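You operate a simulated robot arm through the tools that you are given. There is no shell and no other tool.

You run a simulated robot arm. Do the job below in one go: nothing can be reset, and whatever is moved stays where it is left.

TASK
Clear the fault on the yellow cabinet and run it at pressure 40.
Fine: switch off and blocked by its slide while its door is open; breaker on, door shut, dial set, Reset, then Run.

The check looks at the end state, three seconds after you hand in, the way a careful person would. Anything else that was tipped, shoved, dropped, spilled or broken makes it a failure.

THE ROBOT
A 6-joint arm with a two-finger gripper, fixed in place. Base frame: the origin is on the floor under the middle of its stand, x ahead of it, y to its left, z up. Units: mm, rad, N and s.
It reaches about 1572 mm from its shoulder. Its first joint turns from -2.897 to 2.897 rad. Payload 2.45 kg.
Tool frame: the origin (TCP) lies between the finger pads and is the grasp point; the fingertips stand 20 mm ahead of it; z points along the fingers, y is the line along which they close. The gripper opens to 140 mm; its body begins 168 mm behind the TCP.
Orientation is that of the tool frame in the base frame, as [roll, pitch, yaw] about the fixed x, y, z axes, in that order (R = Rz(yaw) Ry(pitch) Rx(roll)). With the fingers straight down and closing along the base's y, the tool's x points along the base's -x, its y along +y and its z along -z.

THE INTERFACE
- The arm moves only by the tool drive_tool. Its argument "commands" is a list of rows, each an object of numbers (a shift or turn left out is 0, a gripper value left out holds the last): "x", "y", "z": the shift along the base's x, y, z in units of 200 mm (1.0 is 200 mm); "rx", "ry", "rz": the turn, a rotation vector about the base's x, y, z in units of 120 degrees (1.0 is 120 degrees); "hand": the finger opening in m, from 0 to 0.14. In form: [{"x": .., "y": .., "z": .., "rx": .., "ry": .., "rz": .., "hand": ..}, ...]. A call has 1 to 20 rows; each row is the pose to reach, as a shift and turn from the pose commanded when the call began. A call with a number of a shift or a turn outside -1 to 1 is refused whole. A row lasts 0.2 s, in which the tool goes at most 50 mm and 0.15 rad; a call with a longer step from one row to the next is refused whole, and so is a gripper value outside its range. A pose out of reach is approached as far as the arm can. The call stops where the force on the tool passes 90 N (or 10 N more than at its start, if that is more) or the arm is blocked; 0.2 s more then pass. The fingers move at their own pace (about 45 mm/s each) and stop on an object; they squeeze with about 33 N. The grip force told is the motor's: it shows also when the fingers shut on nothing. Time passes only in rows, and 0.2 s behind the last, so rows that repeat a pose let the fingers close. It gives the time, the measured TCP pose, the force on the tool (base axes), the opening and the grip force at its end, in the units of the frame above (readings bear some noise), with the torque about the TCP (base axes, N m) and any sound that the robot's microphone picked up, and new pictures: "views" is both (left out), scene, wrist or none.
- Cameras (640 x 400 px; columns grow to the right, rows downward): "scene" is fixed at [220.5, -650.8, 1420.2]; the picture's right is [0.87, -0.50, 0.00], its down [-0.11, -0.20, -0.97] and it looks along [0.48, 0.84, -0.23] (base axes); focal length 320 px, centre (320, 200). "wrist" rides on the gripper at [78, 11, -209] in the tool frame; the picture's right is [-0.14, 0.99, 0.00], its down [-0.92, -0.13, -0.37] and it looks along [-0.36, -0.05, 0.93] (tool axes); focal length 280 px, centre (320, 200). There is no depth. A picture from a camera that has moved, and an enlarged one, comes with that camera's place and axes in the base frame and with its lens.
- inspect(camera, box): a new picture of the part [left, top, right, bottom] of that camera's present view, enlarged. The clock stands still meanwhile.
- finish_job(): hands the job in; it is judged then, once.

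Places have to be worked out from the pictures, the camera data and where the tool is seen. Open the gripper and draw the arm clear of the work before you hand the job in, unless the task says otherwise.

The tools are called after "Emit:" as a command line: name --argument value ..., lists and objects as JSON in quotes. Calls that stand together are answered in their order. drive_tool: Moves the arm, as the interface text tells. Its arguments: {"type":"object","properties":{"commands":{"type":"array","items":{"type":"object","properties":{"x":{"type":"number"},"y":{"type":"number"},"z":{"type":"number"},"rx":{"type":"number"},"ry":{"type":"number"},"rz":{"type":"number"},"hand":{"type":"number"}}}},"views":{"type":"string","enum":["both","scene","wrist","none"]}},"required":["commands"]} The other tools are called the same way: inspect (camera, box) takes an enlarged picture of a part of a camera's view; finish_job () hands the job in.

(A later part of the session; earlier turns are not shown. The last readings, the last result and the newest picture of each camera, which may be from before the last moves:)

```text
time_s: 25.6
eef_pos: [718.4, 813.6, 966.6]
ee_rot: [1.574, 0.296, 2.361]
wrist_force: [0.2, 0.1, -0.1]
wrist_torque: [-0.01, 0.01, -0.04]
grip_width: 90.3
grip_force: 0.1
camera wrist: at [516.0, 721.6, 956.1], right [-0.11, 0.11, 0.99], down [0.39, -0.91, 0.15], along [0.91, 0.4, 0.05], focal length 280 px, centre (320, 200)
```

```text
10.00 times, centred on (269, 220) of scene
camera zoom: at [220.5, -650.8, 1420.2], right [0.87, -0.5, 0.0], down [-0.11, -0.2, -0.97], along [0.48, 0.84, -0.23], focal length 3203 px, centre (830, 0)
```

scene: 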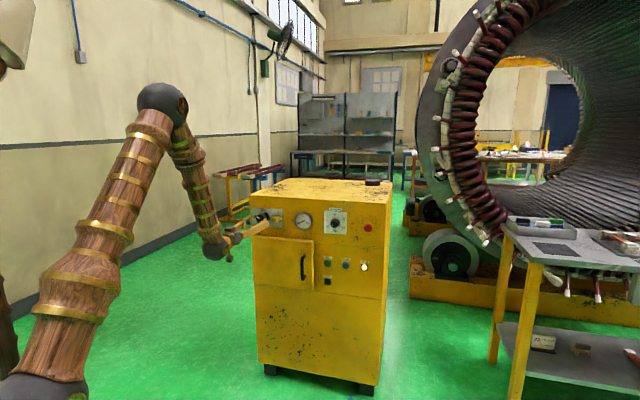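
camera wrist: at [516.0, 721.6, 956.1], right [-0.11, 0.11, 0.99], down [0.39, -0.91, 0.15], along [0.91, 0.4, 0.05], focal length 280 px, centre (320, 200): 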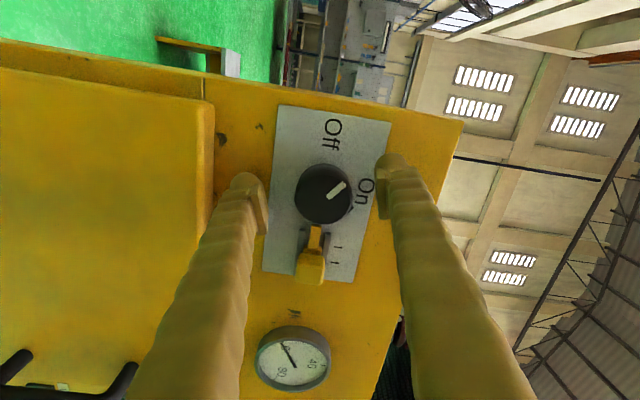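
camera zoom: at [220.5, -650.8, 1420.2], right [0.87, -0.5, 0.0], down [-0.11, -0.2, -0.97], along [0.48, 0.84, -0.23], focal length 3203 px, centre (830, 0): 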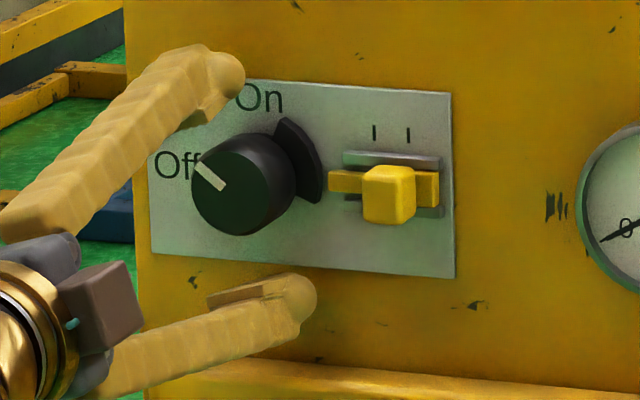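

No contact yet, and the tips straddle the knob well back on its body. I'll close and then turn the remaining 42° counter-clockwise.

Emit:
drive_tool --commands '[{"hand": 0.02}, {"hand": 0.02}, {"hand": 0.02}, {"hand": 0.02}, {"hand": 0.02}, {"rx": -0.0412, "ry": -0.0412}, {"rx": -0.0825, "ry": -0.0825}, {"rx": -0.1237, "ry": -0.1237}, {"rx": -0.165, "ry": -0.165}, {"rx": -0.2062, "ry": -0.2062}, {"rx": -0.2475, "ry": -0.2475}, {"rx": -0.2475, "ry": -0.2475}]' --views "wrist"

Emit:
inspect --camera "scene" --box '[237, 200, 301, 240]'

Emit:
inspect --camera "wrist" --box '[250, 120, 390, 210]'

```text
time_s: 28.2
eef_pos: [718.0, 812.4, 966.3]
ee_rot: [1.588, 1.032, 2.372]
wrist_force: [-0.6, 4.6, 8.1]
wrist_torque: [0.77, 0.63, 0.04]
grip_width: 45.5
grip_force: 45.1
camera wrist: at [534.4, 700.7, 907.4], right [-0.55, 0.55, 0.63], down [0.16, -0.67, 0.73], along [0.82, 0.5, 0.28], focal length 280 px, centre (320, 200)
```

wrist: 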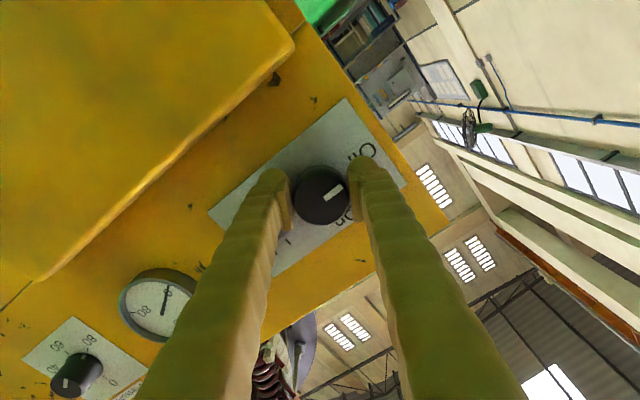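

```text
10.00 times, centred on (269, 220) of scene
camera zoom: at [220.5, -650.8, 1420.2], right [0.87, -0.5, 0.0], down [-0.11, -0.2, -0.97], along [0.48, 0.84, -0.23], focal length 3203 px, centre (830, 0)
```

zoom: 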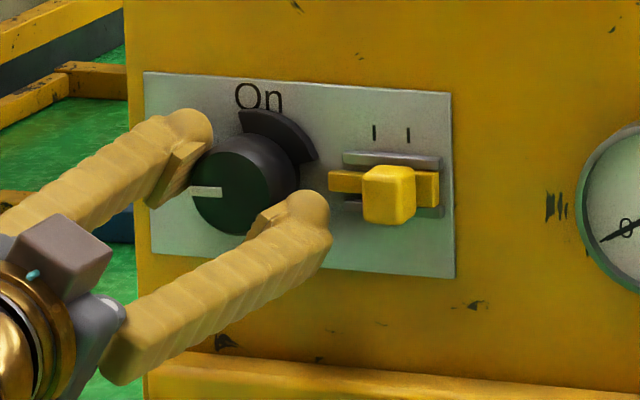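

```text
4.44 times, centred on (320, 165) of wrist
camera zoom: at [534.4, 700.7, 907.4], right [-0.55, 0.55, 0.63], down [0.16, -0.67, 0.73], along [0.82, 0.5, 0.28], focal length 1246 px, centre (320, 356)
```

zoom: 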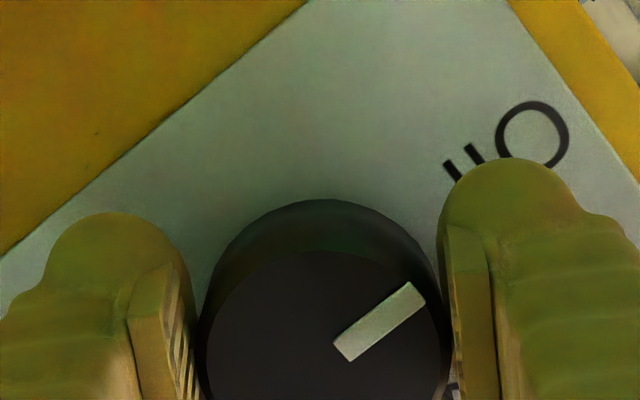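

The pointer is now level at Off, with about 1 N·m of torque against the stop. I'll open slightly and back straight out.

Emit:
drive_tool --commands '[{"hand": 0.065}, {"hand": 0.065}, {"hand": 0.065}, {"x": -0.08, "y": -0.08, "hand": 0.065}, {"x": -0.2, "y": -0.2, "hand": 0.065}, {"x": -0.35, "y": -0.35, "hand": 0.065}, {"x": -0.35, "y": -0.35, "hand": 0.065}]' --views "both"

Emit:
inspect --camera "wrist" --box '[230, 100, 410, 220]'

Emit:
inspect --camera "scene" --box '[245, 200, 309, 240]'

```text
time_s: 29.8
eef_pos: [648.3, 741.4, 968.8]
ee_rot: [1.581, 1.029, 2.366]
wrist_force: [-0.3, -0.3, 0.6]
wrist_torque: [-0.02, 0.01, 0.0]
grip_width: 65.0
grip_force: 0.0
camera wrist: at [464.9, 629.5, 909.5], right [-0.55, 0.55, 0.63], down [0.16, -0.67, 0.73], along [0.82, 0.5, 0.28], focal length 280 px, centre (320, 200)
```

scene: 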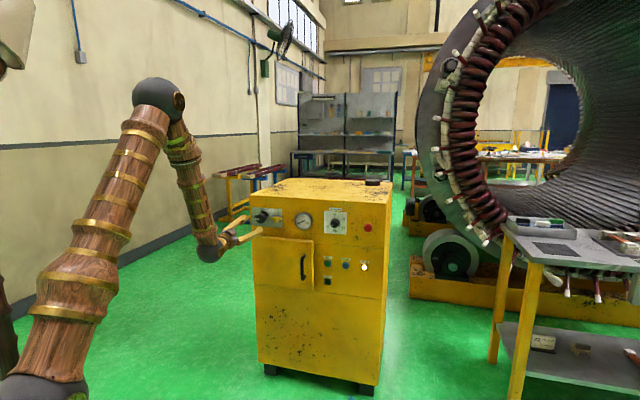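
wrist: 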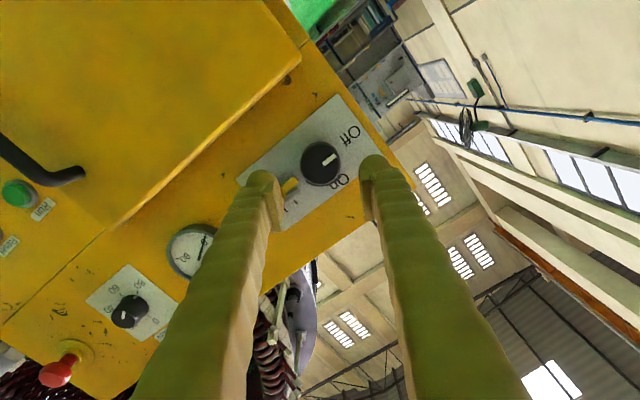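

```text
3.33 times, centred on (320, 160) of wrist
camera zoom: at [464.9, 629.5, 909.5], right [-0.55, 0.55, 0.63], down [0.16, -0.67, 0.73], along [0.82, 0.5, 0.28], focal length 935 px, centre (320, 333)
```

zoom: 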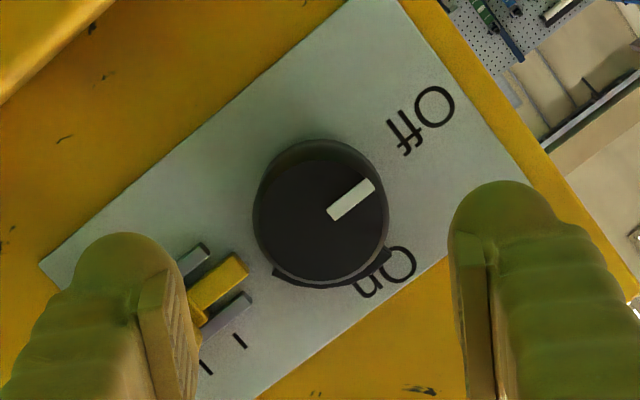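

```text
10.00 times, centred on (277, 220) of scene
camera zoom: at [220.5, -650.8, 1420.2], right [0.87, -0.5, 0.0], down [-0.11, -0.2, -0.97], along [0.48, 0.84, -0.23], focal length 3203 px, centre (750, 0)
```

zoom: 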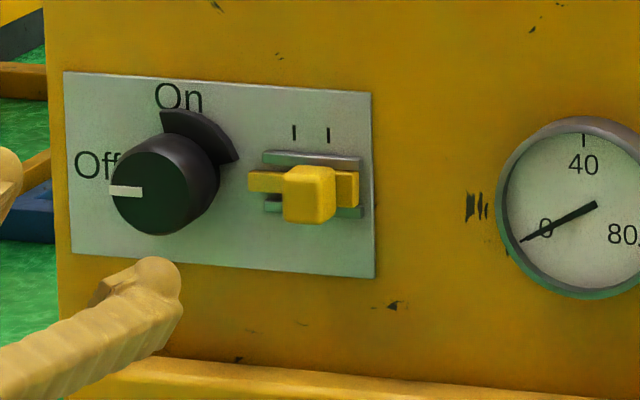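

The switch is at Off and the sector is clear of the tongue. Now I'll turn the jaws vertical and move in front of the slide handle, stopping about 90 mm short to check alignment.

Emit:
drive_tool --commands '[{"x": 0.0428, "y": -0.025, "z": -0.002, "rx": 0.0435, "ry": 0.0435, "hand": 0.06}, {"x": 0.0855, "y": -0.05, "z": -0.004, "rx": 0.0869, "ry": 0.0869, "hand": 0.06}, {"x": 0.1283, "y": -0.075, "z": -0.006, "rx": 0.1304, "ry": 0.1304, "hand": 0.06}, {"x": 0.171, "y": -0.1, "z": -0.008, "rx": 0.1739, "ry": 0.1739, "hand": 0.06}, {"x": 0.2138, "y": -0.125, "z": -0.01, "rx": 0.2173, "ry": 0.2173, "hand": 0.06}, {"x": 0.2565, "y": -0.15, "z": -0.012, "rx": 0.2608, "ry": 0.2608, "hand": 0.06}, {"x": 0.2993, "y": -0.175, "z": -0.014, "rx": 0.3042, "ry": 0.3042, "hand": 0.06}, {"x": 0.342, "y": -0.2, "z": -0.015, "rx": 0.3477, "ry": 0.3477, "hand": 0.06}, {"x": 0.342, "y": -0.2, "z": -0.015, "rx": 0.3477, "ry": 0.3477, "hand": 0.06}]' --views "both"

Emit:
inspect --camera "wrist" --box '[250, 120, 390, 210]'

```text
time_s: 31.8
eef_pos: [717.2, 703.3, 963.0]
ee_rot: [1.572, -0.002, 2.363]
wrist_force: [-0.8, -0.1, 0.1]
wrist_torque: [0.01, 0.01, 0.02]
grip_width: 60.2
grip_force: 0.0
camera wrist: at [513.9, 610.6, 976.1], right [0.1, -0.1, 0.99], down [0.4, -0.91, -0.13], along [0.91, 0.4, -0.05], focal length 280 px, centre (320, 200)
```

scene: 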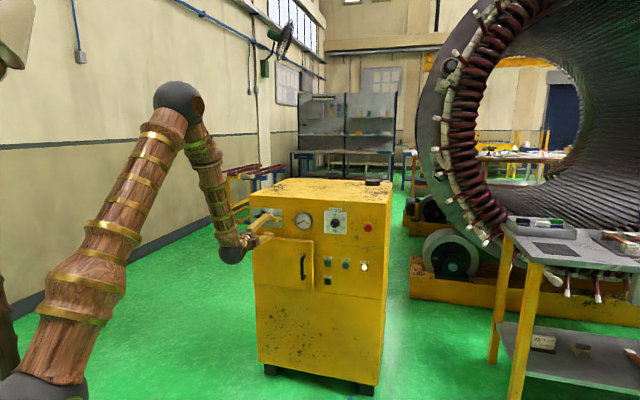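
wrist: 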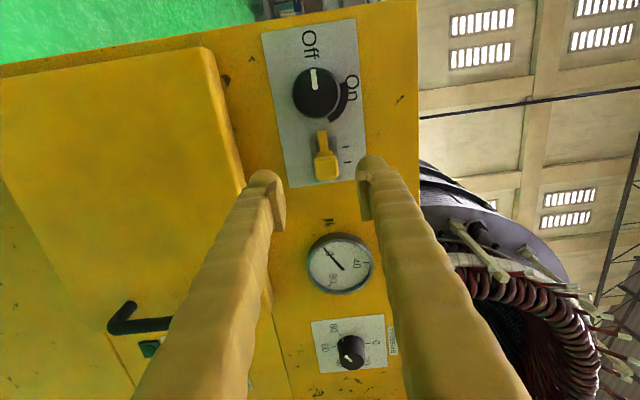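

```text
4.44 times, centred on (320, 165) of wrist
camera zoom: at [513.9, 610.6, 976.1], right [0.1, -0.1, 0.99], down [0.4, -0.91, -0.13], along [0.91, 0.4, -0.05], focal length 1246 px, centre (320, 356)
```

zoom: 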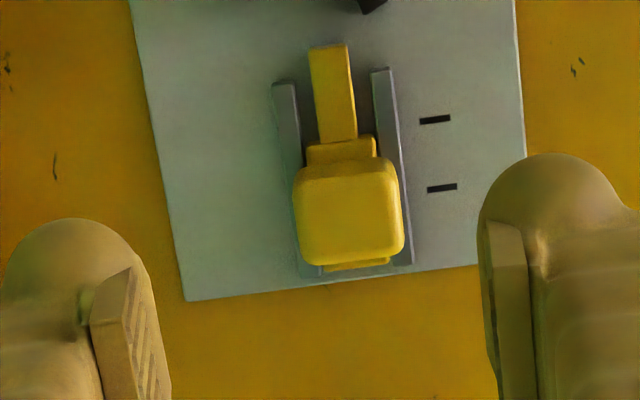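

The handle sits about 6 mm above the tool axis and 2 mm to the right. I'll correct for that and advance so the tips reach about b = 1100, straddling the handle.

Emit:
drive_tool --commands '[{"x": 0.06, "y": 0.058, "z": 0.01}, {"x": 0.12, "y": 0.115, "z": 0.02}, {"x": 0.18, "y": 0.172, "z": 0.0275}, {"x": 0.23, "y": 0.22, "z": 0.0275}, {"x": 0.2733, "y": 0.2613, "z": 0.0275}, {"x": 0.2733, "y": 0.2613, "z": 0.0275}]' --views "wrist"

Emit:
inspect --camera "scene" --box '[245, 200, 309, 240]'

Emit:
inspect --camera "wrist" --box '[250, 130, 390, 220]'

```text
time_s: 33.2
eef_pos: [770.1, 756.8, 968.9]
ee_rot: [1.572, 0.0, 2.361]
wrist_force: [0.0, 0.0, 0.4]
wrist_torque: [-0.02, 0.0, -0.02]
grip_width: 60.2
grip_force: 0.1
camera wrist: at [567.9, 664.4, 982.1], right [0.1, -0.1, 0.99], down [0.4, -0.91, -0.13], along [0.91, 0.4, -0.05], focal length 280 px, centre (320, 200)
```

wrist: 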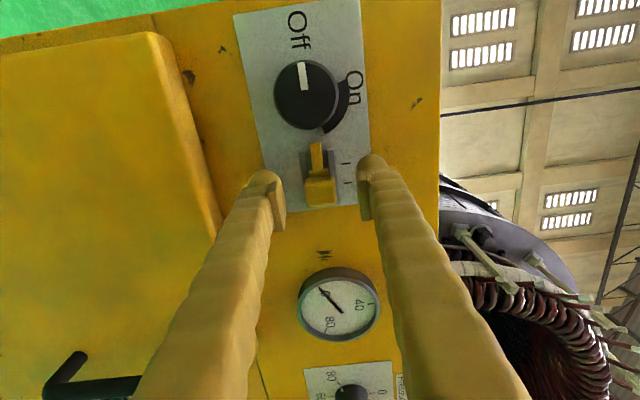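

```text
10.00 times, centred on (277, 220) of scene
camera zoom: at [220.5, -650.8, 1420.2], right [0.87, -0.5, 0.0], down [-0.11, -0.2, -0.97], along [0.48, 0.84, -0.23], focal length 3203 px, centre (750, 0)
```

zoom: 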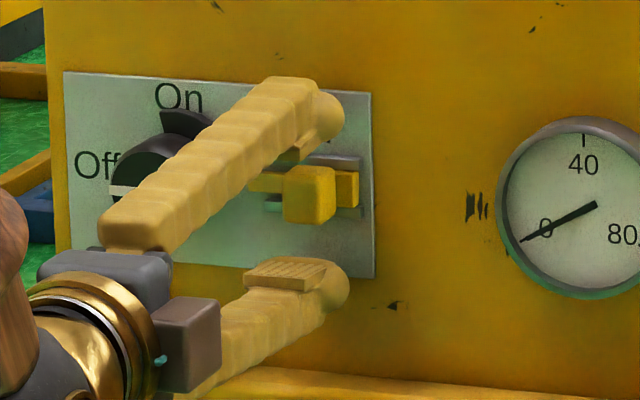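

```text
4.44 times, centred on (320, 175) of wrist
camera zoom: at [567.9, 664.4, 982.1], right [0.1, -0.1, 0.99], down [0.4, -0.91, -0.13], along [0.91, 0.4, -0.05], focal length 1246 px, centre (320, 311)
```

zoom: 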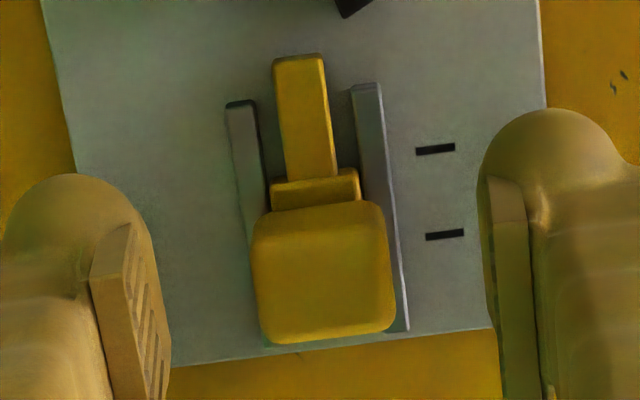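

The handle is now centred between the pads in both views. I'll close on it.

Emit:
drive_tool --commands '[{"hand": 0.01}, {"hand": 0.01}, {"hand": 0.01}, {"hand": 0.01}]' --views "wrist"

Emit:
inspect --camera "scene" --box '[245, 200, 309, 240]'

```text
time_s: 34.2
eef_pos: [770.0, 755.2, 969.9]
ee_rot: [1.572, 0.0, 2.363]
wrist_force: [1.6, 1.1, 4.3]
wrist_torque: [0.02, 0.0, -0.01]
grip_width: 25.0
grip_force: 41.2
camera wrist: at [567.8, 664.4, 982.3], right [0.1, -0.1, 0.99], down [0.4, -0.91, -0.13], along [0.91, 0.4, -0.05], focal length 280 px, centre (320, 200)
```

wrist: 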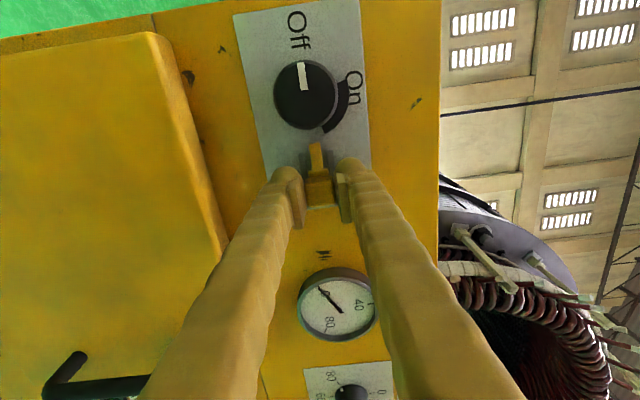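

```text
10.00 times, centred on (277, 220) of scene
camera zoom: at [220.5, -650.8, 1420.2], right [0.87, -0.5, 0.0], down [-0.11, -0.2, -0.97], along [0.48, 0.84, -0.23], focal length 3203 px, centre (750, 0)
```

zoom: 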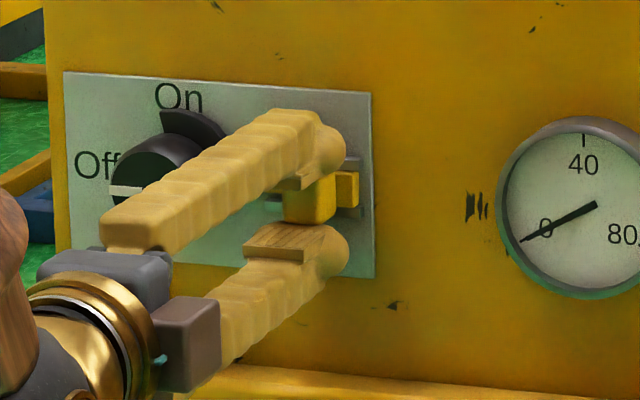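

The handle is gripped at 25 mm. I'll slide it 18 mm to the left, toward the switch.

Emit:
drive_tool --commands '[{"x": -0.016, "y": 0.016}, {"x": -0.032, "y": 0.032}, {"x": -0.048, "y": 0.048}, {"x": -0.0636, "y": 0.0636}, {"x": -0.0636, "y": 0.0636}]' --views "wrist"

Emit:
inspect --camera "scene" --box '[245, 200, 309, 240]'

Emit:
inspect --camera "wrist" --box '[250, 60, 390, 150]'

```text
time_s: 35.4
eef_pos: [759.2, 768.2, 969.7]
ee_rot: [1.574, 0.0, 2.359]
wrist_force: [24.9, -4.7, 8.3]
wrist_torque: [0.02, -0.11, -0.34]
grip_width: 25.0
grip_force: 44.5
camera wrist: at [556.0, 676.4, 982.2], right [0.1, -0.1, 0.99], down [0.39, -0.91, -0.13], along [0.91, 0.4, -0.05], focal length 280 px, centre (320, 200)
```

wrist: 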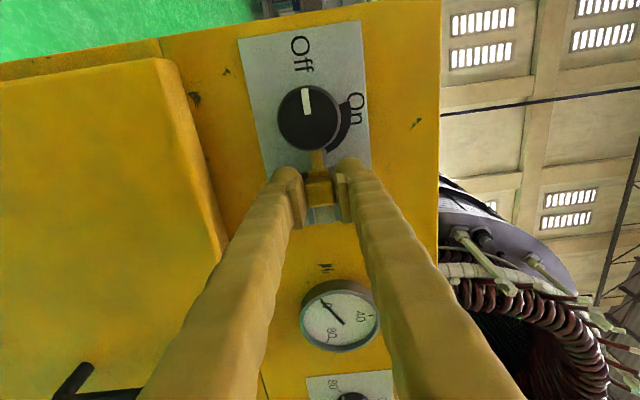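

```text
10.00 times, centred on (277, 220) of scene
camera zoom: at [220.5, -650.8, 1420.2], right [0.87, -0.5, 0.0], down [-0.11, -0.2, -0.97], along [0.48, 0.84, -0.23], focal length 3203 px, centre (750, 0)
```

zoom: 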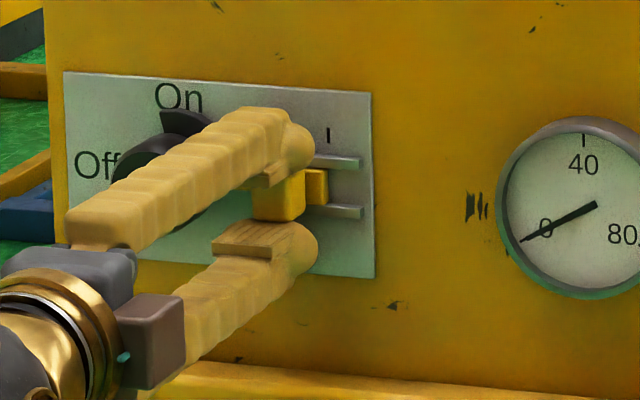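

```text
4.44 times, centred on (320, 105) of wrist
camera zoom: at [556.0, 676.4, 982.2], right [0.1, -0.1, 0.99], down [0.39, -0.91, -0.13], along [0.91, 0.4, -0.05], focal length 1246 px, centre (320, 622)
```

zoom: 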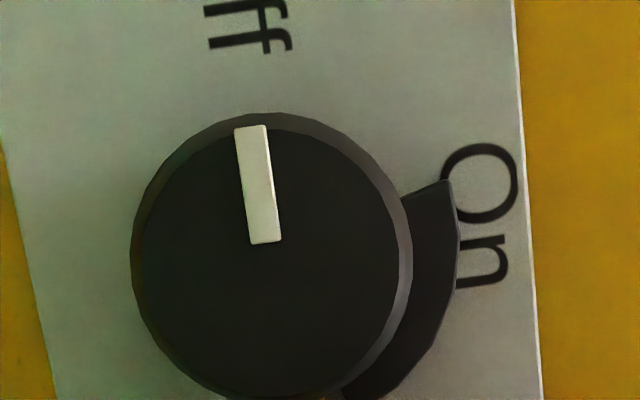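

The slide moved 17 mm and met its end stop at about 20 N. I'll release, back off and check that it stayed.

Emit:
drive_tool --commands '[{"hand": 0.05}, {"hand": 0.05}, {"hand": 0.05}, {"x": -0.08, "y": -0.08}, {"x": -0.2, "y": -0.2}, {"x": -0.35, "y": -0.35}, {"x": -0.35, "y": -0.35}]' --views "both"

Emit:
inspect --camera "scene" --box '[245, 200, 309, 240]'

Emit:
inspect --camera "scene" --box '[250, 225, 330, 300]'

```text
time_s: 37.0
eef_pos: [685.0, 701.4, 972.0]
ee_rot: [1.572, 0.0, 2.362]
wrist_force: [-0.3, 0.4, -0.6]
wrist_torque: [-0.03, -0.02, 0.02]
grip_width: 49.8
grip_force: 0.2
camera wrist: at [481.9, 608.7, 983.9], right [0.1, -0.1, 0.99], down [0.4, -0.91, -0.13], along [0.91, 0.4, -0.05], focal length 280 px, centre (320, 200)
```

scene: 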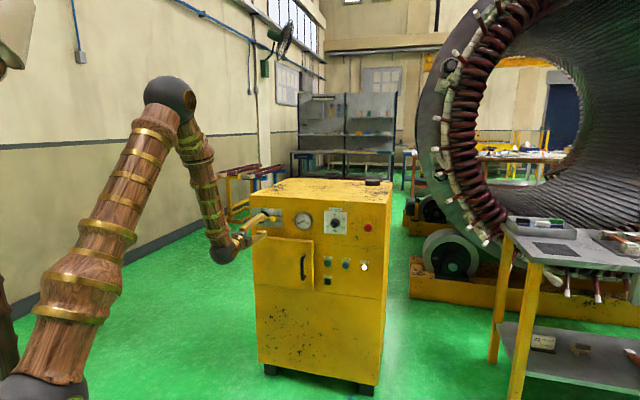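
wrist: 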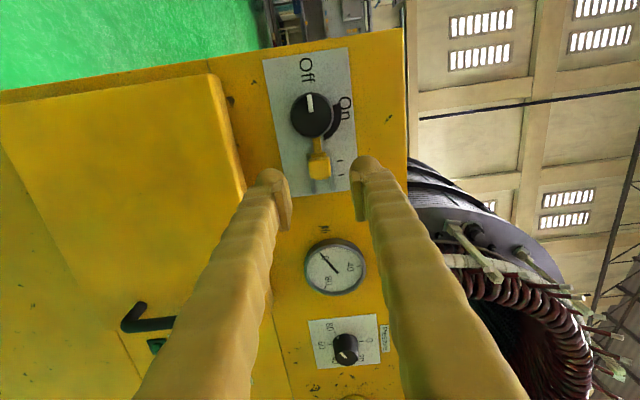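

```text
10.00 times, centred on (277, 220) of scene
camera zoom: at [220.5, -650.8, 1420.2], right [0.87, -0.5, 0.0], down [-0.11, -0.2, -0.97], along [0.48, 0.84, -0.23], focal length 3203 px, centre (750, 0)
```

zoom: 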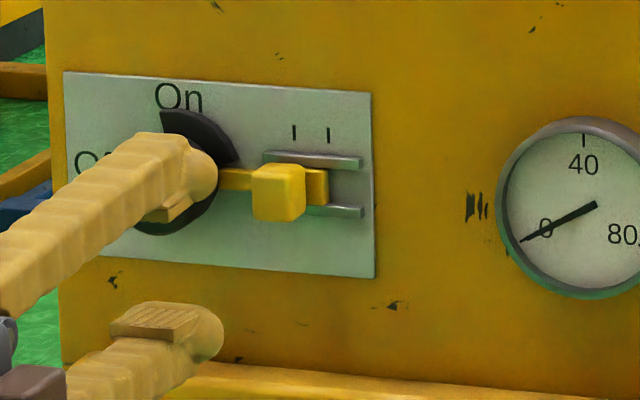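

```text
5.33 times, centred on (290, 262) of scene
camera zoom: at [220.5, -650.8, 1420.2], right [0.87, -0.5, 0.0], down [-0.11, -0.2, -0.97], along [0.48, 0.84, -0.23], focal length 1708 px, centre (480, -133)
```

zoom: 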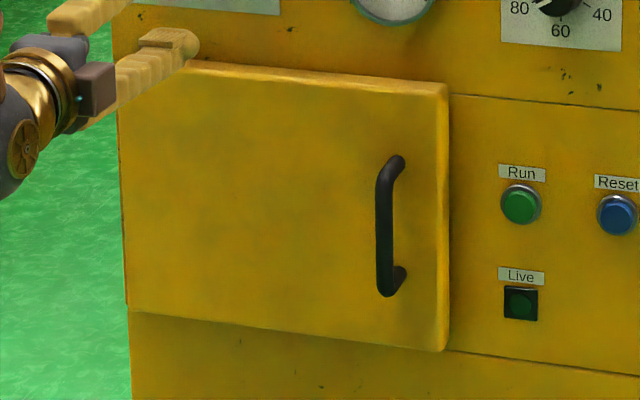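

The slide is now left, with its tongue under the switch's sector, so the switch is off and blocked. Next is the door: its handle is a vertical bar at about a = 157, b = 1056, z = 685–790. I'll roll the jaws back to horizontal and move in front of it.

Emit:
drive_tool --commands '[{"x": 0.0438, "y": -0.0556, "z": -0.0833, "rx": -0.0442, "ry": -0.0442, "hand": 0.07}, {"x": 0.0875, "y": -0.1112, "z": -0.1667, "rx": -0.0884, "ry": -0.0884, "hand": 0.07}, {"x": 0.1313, "y": -0.1668, "z": -0.25, "rx": -0.1326, "ry": -0.1326, "hand": 0.07}, {"x": 0.175, "y": -0.2223, "z": -0.3333, "rx": -0.1768, "ry": -0.1768, "hand": 0.07}, {"x": 0.2188, "y": -0.2779, "z": -0.4167, "rx": -0.221, "ry": -0.221, "hand": 0.07}, {"x": 0.2625, "y": -0.3335, "z": -0.5, "rx": -0.2652, "ry": -0.2652, "hand": 0.07}, {"x": 0.3063, "y": -0.3891, "z": -0.5833, "rx": -0.3094, "ry": -0.3094, "hand": 0.07}, {"x": 0.35, "y": -0.4447, "z": -0.6667, "rx": -0.3535, "ry": -0.3535, "hand": 0.07}, {"x": 0.3938, "y": -0.5003, "z": -0.75, "rx": -0.3977, "ry": -0.3977, "hand": 0.07}, {"x": 0.4375, "y": -0.5558, "z": -0.8333, "rx": -0.4419, "ry": -0.4419, "hand": 0.07}, {"x": 0.4813, "y": -0.6114, "z": -0.9167, "rx": -0.4861, "ry": -0.4861, "hand": 0.07}, {"x": 0.525, "y": -0.667, "z": -1.0, "rx": -0.5303, "ry": -0.5303, "hand": 0.07}, {"x": 0.525, "y": -0.667, "z": -1.0, "rx": -0.5303, "ry": -0.5303, "hand": 0.07}]' --views "both"

```text
time_s: 39.8
eef_pos: [793.8, 566.5, 768.8]
ee_rot: [-2.869, 1.566, -2.086]
wrist_force: [-0.1, -1.0, -0.6]
wrist_torque: [0.01, 0.04, -0.02]
grip_width: 70.2
grip_force: 0.2
camera wrist: at [638.0, 427.6, 692.1], right [-0.7, 0.7, 0.14], down [-0.17, -0.35, 0.92], along [0.7, 0.62, 0.36], focal length 280 px, centre (320, 200)
```

scene: 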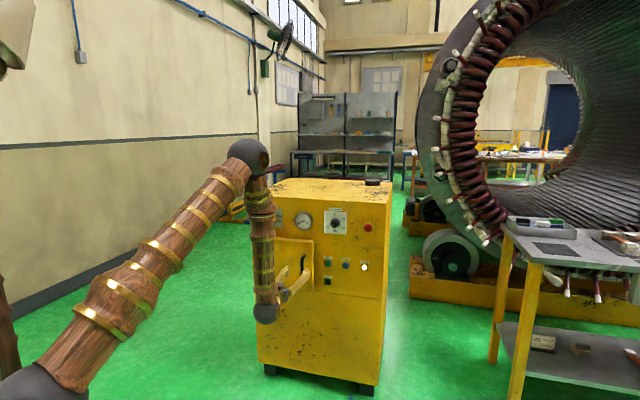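
wrist: 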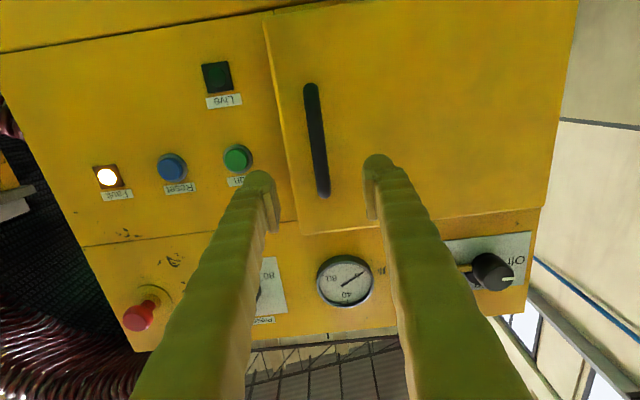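

The bar lines up with the tool axis at a ≈ 161, and its mid-height is about z = 740. I'll drop 30 mm, advance to the bar and close on it.

Emit:
drive_tool --commands '[{"x": 0.05, "y": 0.05, "z": -0.06}, {"x": 0.12, "y": 0.12, "z": -0.12}, {"x": 0.19, "y": 0.19, "z": -0.15}, {"x": 0.25, "y": 0.25, "z": -0.15}, {"x": 0.3, "y": 0.3, "z": -0.15}, {"x": 0.3394, "y": 0.3394, "z": -0.15}, {"x": 0.3394, "y": 0.3394, "z": -0.15}]' --views "both"

Emit:
inspect --camera "wrist" --box '[240, 100, 400, 210]'

Emit:
inspect --camera "scene" --box '[260, 230, 340, 290]'

```text
time_s: 41.4
eef_pos: [861.8, 634.0, 739.6]
ee_rot: [-3.101, 1.565, -2.319]
wrist_force: [0.1, 0.4, 0.1]
wrist_torque: [-0.01, 0.02, 0.01]
grip_width: 70.2
grip_force: 0.1
camera wrist: at [705.6, 494.7, 663.2], right [-0.7, 0.7, 0.14], down [-0.17, -0.35, 0.92], along [0.7, 0.62, 0.36], focal length 280 px, centre (320, 200)
```

scene: 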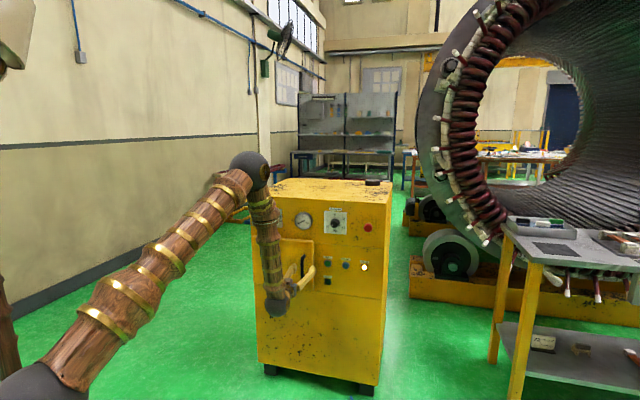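
wrist: 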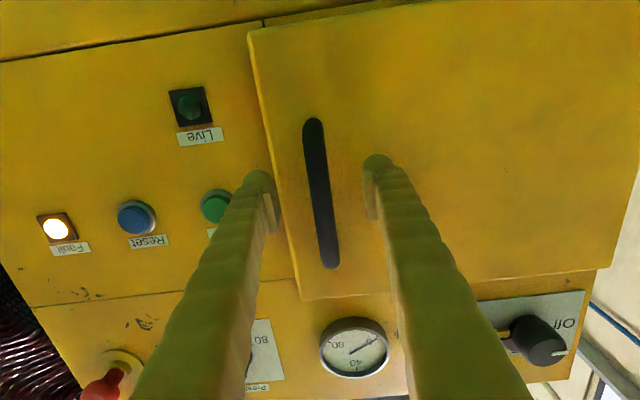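

```text
3.64 times, centred on (320, 155) of wrist
camera zoom: at [705.6, 494.7, 663.2], right [-0.7, 0.7, 0.14], down [-0.17, -0.35, 0.92], along [0.7, 0.62, 0.36], focal length 1020 px, centre (320, 364)
```

zoom: 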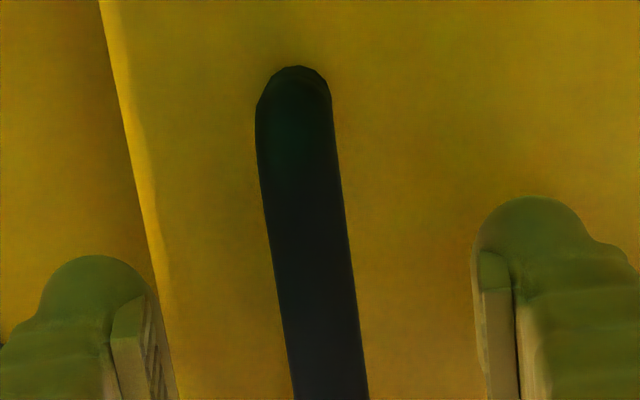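

```text
6.67 times, centred on (300, 260) of scene
camera zoom: at [220.5, -650.8, 1420.2], right [0.87, -0.5, 0.0], down [-0.11, -0.2, -0.97], along [0.48, 0.84, -0.23], focal length 2135 px, centre (453, -200)
```

zoom: 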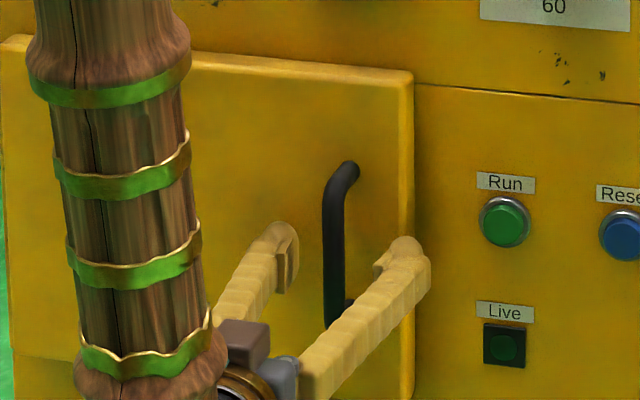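

The bar is centred between the pads. I'll close on it.

Emit:
drive_tool --commands '[{"hand": 0.0}, {"hand": 0.0}, {"hand": 0.0}, {"hand": 0.0}, {"hand": 0.0}]' --views "wrist"

Emit:
inspect --camera "scene" --box '[260, 230, 340, 290]'

```text
time_s: 42.6
eef_pos: [861.4, 635.0, 740.1]
ee_rot: [-3.052, 1.565, -2.267]
wrist_force: [-10.7, 16.4, 1.5]
wrist_torque: [0.04, 0.02, -0.14]
grip_width: 10.7
grip_force: 36.6
camera wrist: at [705.0, 495.4, 663.3], right [-0.7, 0.7, 0.14], down [-0.17, -0.35, 0.92], along [0.69, 0.62, 0.36], focal length 280 px, centre (320, 200)
```

wrist: 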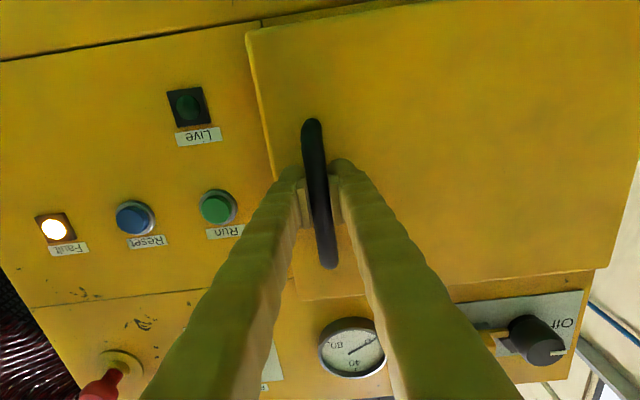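

```text
6.67 times, centred on (300, 260) of scene
camera zoom: at [220.5, -650.8, 1420.2], right [0.87, -0.5, 0.0], down [-0.11, -0.2, -0.97], along [0.48, 0.84, -0.23], focal length 2135 px, centre (453, -200)
```

zoom: 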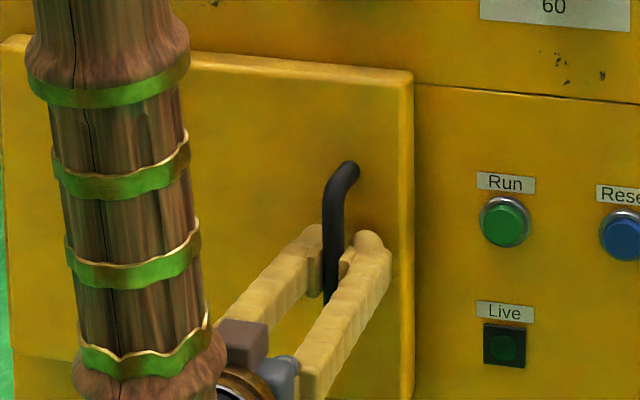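

The bar is held at 10.7 mm. I'll pull the first 10° along an arc about a hinge at the door's left edge (a ≈ -126), turning the tool with the door, and watch the force.

Emit:
drive_tool --commands '[{"x": -0.0527, "y": -0.0357, "rz": -0.0208}, {"x": -0.1064, "y": -0.0689, "rz": -0.0417}, {"x": -0.1623, "y": -0.1001, "rz": -0.0625}, {"x": -0.2185, "y": -0.1287, "rz": -0.0833}, {"x": -0.2185, "y": -0.1287, "rz": -0.0833}]' --views "both"

Emit:
inspect --camera "scene" --box '[240, 200, 340, 300]'

```text
time_s: 43.8
eef_pos: [815.3, 609.5, 740.3]
ee_rot: [-2.98, 1.565, -2.368]
wrist_force: [-22.2, 54.7, 2.1]
wrist_torque: [0.16, -0.04, -0.5]
grip_width: 10.8
grip_force: 37.8
camera wrist: at [637.9, 499.3, 663.1], right [-0.57, 0.81, 0.14], down [-0.23, -0.31, 0.92], along [0.79, 0.49, 0.36], focal length 280 px, centre (320, 200)
```

scene: 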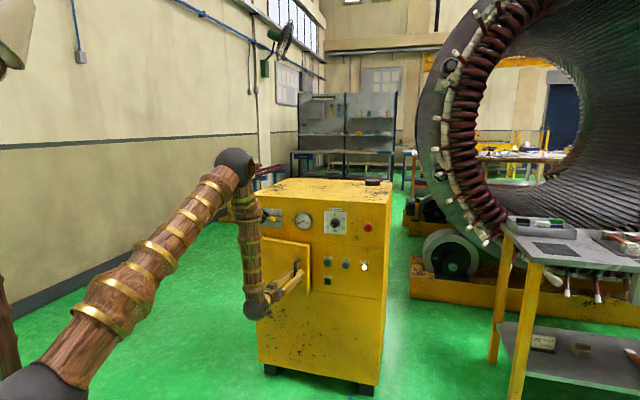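
wrist: 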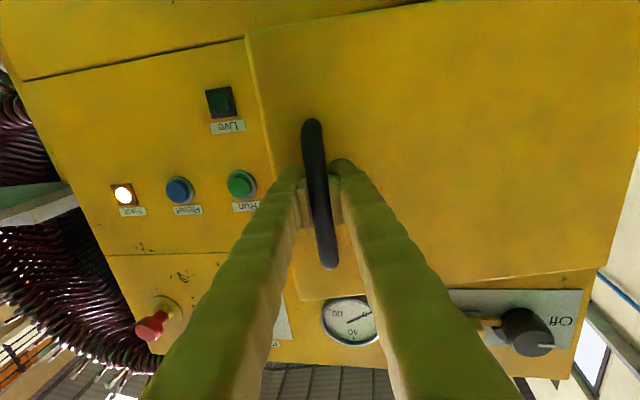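

```text
4.00 times, centred on (290, 250) of scene
camera zoom: at [220.5, -650.8, 1420.2], right [0.87, -0.5, 0.0], down [-0.11, -0.2, -0.97], along [0.48, 0.84, -0.23], focal length 1281 px, centre (440, 0)
```

zoom: 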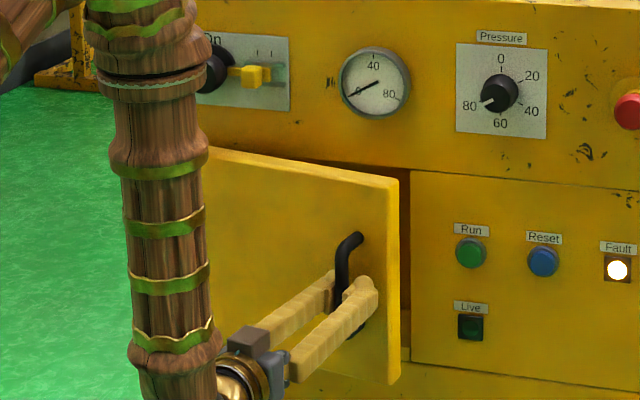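

The door is swinging open, but there is a 54 N sideways pull, so the hinge sits a bit deeper than I assumed (b ≈ 1118). I'll correct the arc and continue to about 25°.

Emit:
drive_tool --commands '[{"x": -0.0626, "y": -0.0194, "rz": -0.0208}, {"x": -0.1259, "y": -0.0368, "rz": -0.0417}, {"x": -0.1874, "y": -0.0552, "rz": -0.0625}, {"x": -0.2489, "y": -0.0714, "rz": -0.0833}, {"x": -0.3118, "y": -0.0841, "rz": -0.1042}, {"x": -0.3744, "y": -0.0951, "rz": -0.125}, {"x": -0.3744, "y": -0.0951, "rz": -0.125}]' --views "both"

```text
time_s: 45.4
eef_pos: [743.4, 588.0, 739.7]
ee_rot: [-3.013, 1.563, -2.664]
wrist_force: [-4.9, 35.5, -33.3]
wrist_torque: [0.12, -0.19, -0.22]
grip_width: 10.9
grip_force: 37.8
camera wrist: at [542.5, 528.5, 663.7], right [-0.34, 0.93, 0.14], down [-0.3, -0.24, 0.92], along [0.89, 0.27, 0.36], focal length 280 px, centre (320, 200)
```

scene: 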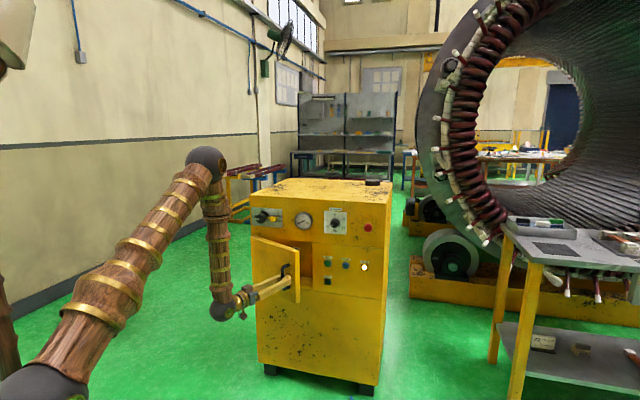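
wrist: 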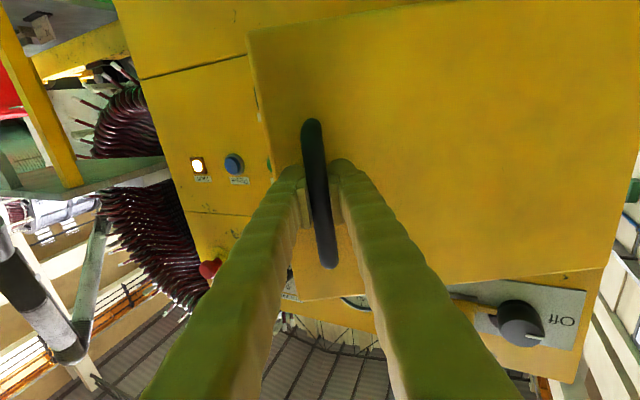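

The opening is going smoothly at about 25°, with roughly 30 N still pulling inward. I'll tighten the arc by 1 mm and continue to 45°.

Emit:
drive_tool --commands '[{"x": -0.0654, "y": -0.0018, "rz": -0.0208}, {"x": -0.1287, "y": -0.0071, "rz": -0.0417}, {"x": -0.1927, "y": -0.0088, "rz": -0.0625}, {"x": -0.2556, "y": -0.0081, "rz": -0.0833}, {"x": -0.3196, "y": -0.0042, "rz": -0.1042}, {"x": -0.3836, "y": 0.0011, "rz": -0.125}, {"x": -0.4465, "y": 0.0103, "rz": -0.1458}, {"x": -0.5091, "y": 0.0219, "rz": -0.1667}, {"x": -0.5091, "y": 0.0219, "rz": -0.1667}]' --views "both"

Emit:
inspect --camera "scene" --box '[240, 200, 340, 300]'

```text
time_s: 47.4
eef_pos: [641.1, 591.5, 739.3]
ee_rot: [-2.995, 1.565, -2.997]
wrist_force: [-9.5, -41.0, 9.1]
wrist_torque: [0.09, 0.09, 0.28]
grip_width: 10.9
grip_force: 37.8
camera wrist: at [431.0, 604.4, 663.5], right [0.0, 0.99, 0.14], down [-0.36, -0.13, 0.92], along [0.93, -0.05, 0.36], focal length 280 px, centre (320, 200)
```

scene: 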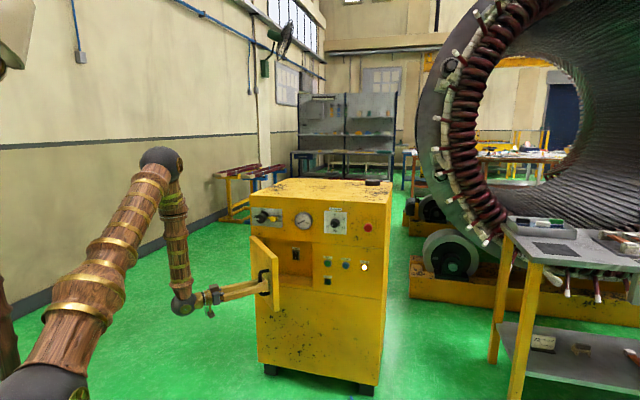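
wrist: 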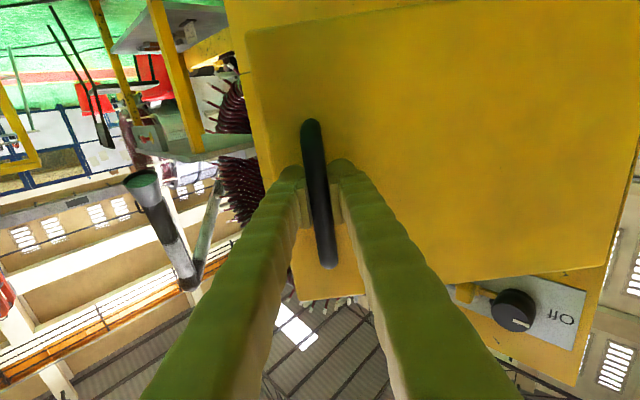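

```text
4.00 times, centred on (290, 250) of scene
camera zoom: at [220.5, -650.8, 1420.2], right [0.87, -0.5, 0.0], down [-0.11, -0.2, -0.97], along [0.48, 0.84, -0.23], focal length 1281 px, centre (440, 0)
```

zoom: 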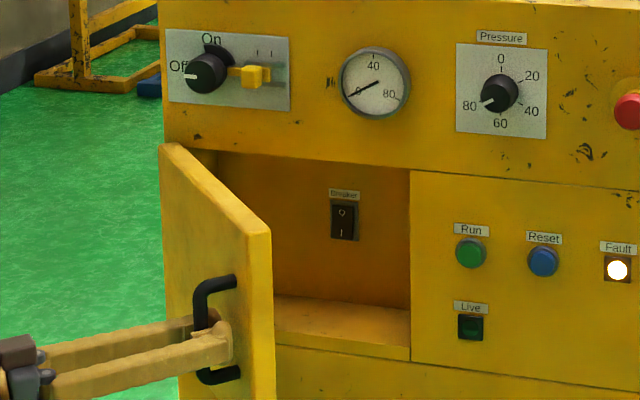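

The door is at about 45°, and the breaker rocker (O at top, I at bottom) is visible on the recess back wall. The force has now reversed, so I'll drop the radius correction and keep opening to 70°.

Emit:
drive_tool --commands '[{"x": -0.0601, "y": 0.0106, "rz": -0.0208}, {"x": -0.122, "y": 0.0251, "rz": -0.0417}, {"x": -0.1824, "y": 0.0453, "rz": -0.0625}, {"x": -0.2425, "y": 0.0679, "rz": -0.0833}, {"x": -0.3009, "y": 0.093, "rz": -0.1042}, {"x": -0.3585, "y": 0.1202, "rz": -0.125}, {"x": -0.4147, "y": 0.1503, "rz": -0.1458}, {"x": -0.4702, "y": 0.1824, "rz": -0.1667}, {"x": -0.5233, "y": 0.2178, "rz": -0.1875}, {"x": -0.5752, "y": 0.2549, "rz": -0.2083}, {"x": -0.5752, "y": 0.2549, "rz": -0.2083}]' --views "both"

```text
time_s: 49.8
eef_pos: [526.2, 644.6, 739.9]
ee_rot: [3.108, 1.566, 2.67]
wrist_force: [-19.8, -24.4, 3.7]
wrist_torque: [0.04, -0.01, 0.31]
grip_width: 10.5
grip_force: 37.9
camera wrist: at [341.3, 743.8, 663.2], right [0.42, 0.9, 0.14], down [-0.38, 0.04, 0.92], along [0.82, -0.44, 0.36], focal length 280 px, centre (320, 200)
```

scene: 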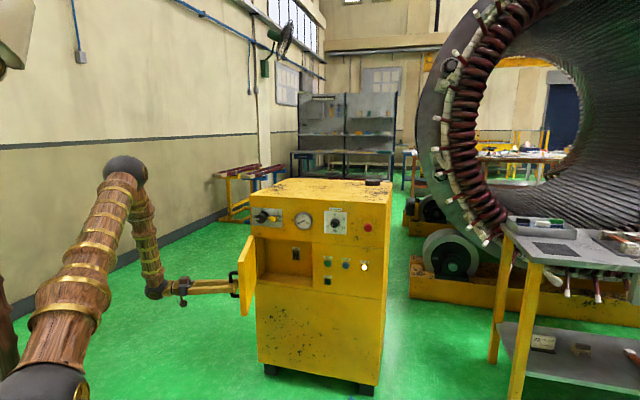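
wrist: 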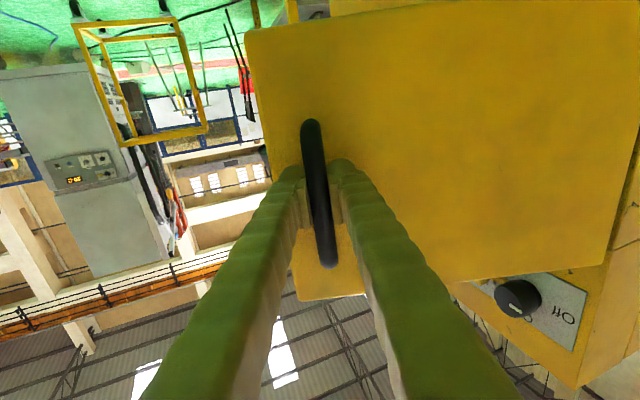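

Still smooth at 70°. I'll continue to about 95°, so a straight approach into the recess is clear.

Emit:
drive_tool --commands '[{"x": -0.0537, "y": 0.0361, "rz": -0.0208}, {"x": -0.1022, "y": 0.0774, "rz": -0.0417}, {"x": -0.1488, "y": 0.1213, "rz": -0.0625}, {"x": -0.1934, "y": 0.1665, "rz": -0.0833}, {"x": -0.2362, "y": 0.2142, "rz": -0.1042}, {"x": -0.2768, "y": 0.2634, "rz": -0.125}, {"x": -0.3157, "y": 0.3143, "rz": -0.1458}, {"x": -0.3514, "y": 0.367, "rz": -0.1667}, {"x": -0.3857, "y": 0.4211, "rz": -0.1875}, {"x": -0.4168, "y": 0.4769, "rz": -0.2083}, {"x": -0.4168, "y": 0.4769, "rz": -0.2083}]' --views "both"

```text
time_s: 52.2
eef_pos: [446.3, 740.2, 738.1]
ee_rot: [3.018, 1.563, 2.143]
wrist_force: [27.3, 13.7, -5.2]
wrist_torque: [-0.04, 0.07, -0.26]
grip_width: 10.8
grip_force: 37.9
stopped in row 11: the force on the tool passed its limit at 90 N (the readings are from after the stop); the commanded pose is now the measured one
camera wrist: at [318.7, 908.5, 663.3], right [0.76, 0.64, 0.14], down [-0.33, 0.19, 0.92], along [0.56, -0.75, 0.36], focal length 280 px, centre (320, 200)
```

scene: 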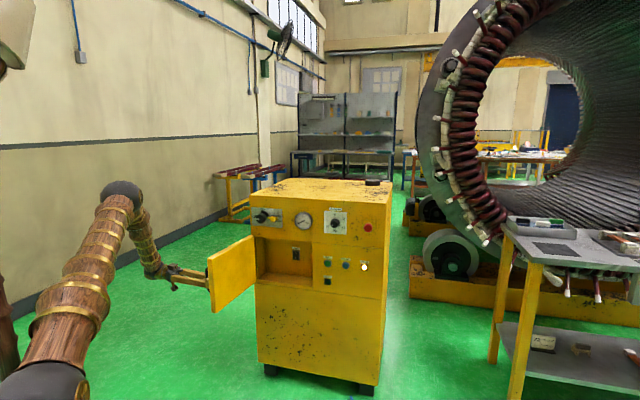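
wrist: 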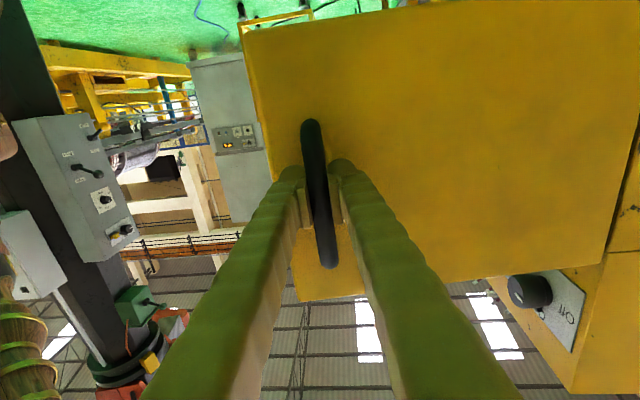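

The force limit tripped right at the end of travel, so the door is about 95° open and seems to be at its stop. I'll look into the recess and then release the handle.

Emit:
inspect --camera "scene" --box '[250, 225, 330, 295]'

Emit:
inspect --camera "scene" --box '[280, 240, 312, 268]'

Emit:
drive_tool --commands '[{"hand": 0.05}, {"hand": 0.05}, {"hand": 0.05}, {"x": -0.06, "y": 0.07, "hand": 0.05}, {"x": -0.13, "y": 0.155, "hand": 0.05}, {"x": -0.22, "y": 0.263, "hand": 0.05}, {"x": -0.22, "y": 0.263, "hand": 0.05}]' --views "both"

```text
5.71 times, centred on (290, 260) of scene
camera zoom: at [220.5, -650.8, 1420.2], right [0.87, -0.5, 0.0], down [-0.11, -0.2, -0.97], along [0.48, 0.84, -0.23], focal length 1830 px, centre (491, -143)
```

zoom: 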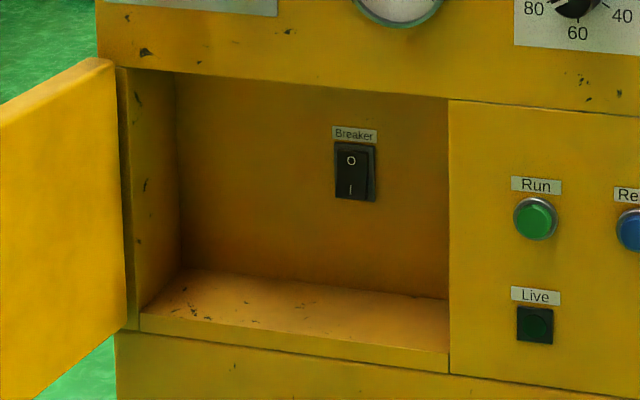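

```text
14.29 times, centred on (296, 254) of scene
camera zoom: at [220.5, -650.8, 1420.2], right [0.87, -0.5, 0.0], down [-0.11, -0.2, -0.97], along [0.48, 0.84, -0.23], focal length 4575 px, centre (663, -571)
```

zoom: 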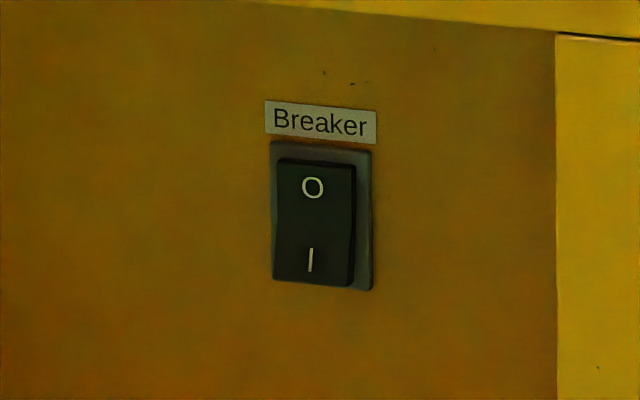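

```text
time_s: 53.8
eef_pos: [396.0, 791.7, 739.3]
ee_rot: [-3.108, 1.565, 2.301]
wrist_force: [-0.1, 0.6, 0.2]
wrist_torque: [0.0, 0.02, -0.01]
grip_width: 50.0
grip_force: 0.0
camera wrist: at [270.6, 961.0, 663.6], right [0.76, 0.64, 0.14], down [-0.33, 0.2, 0.92], along [0.56, -0.75, 0.36], focal length 280 px, centre (320, 200)
```

scene: 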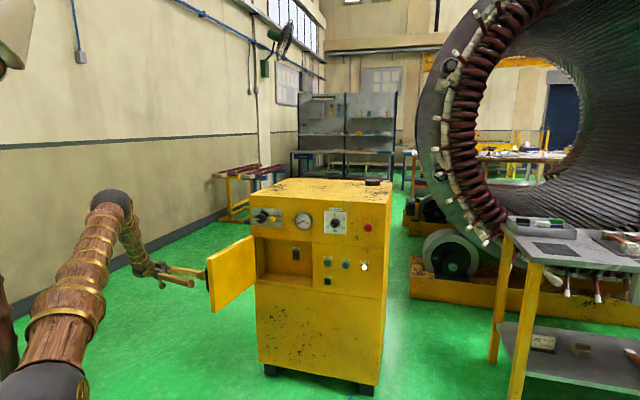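
wrist: 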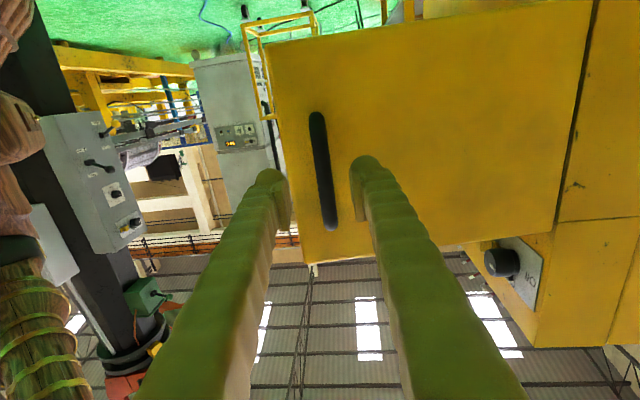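

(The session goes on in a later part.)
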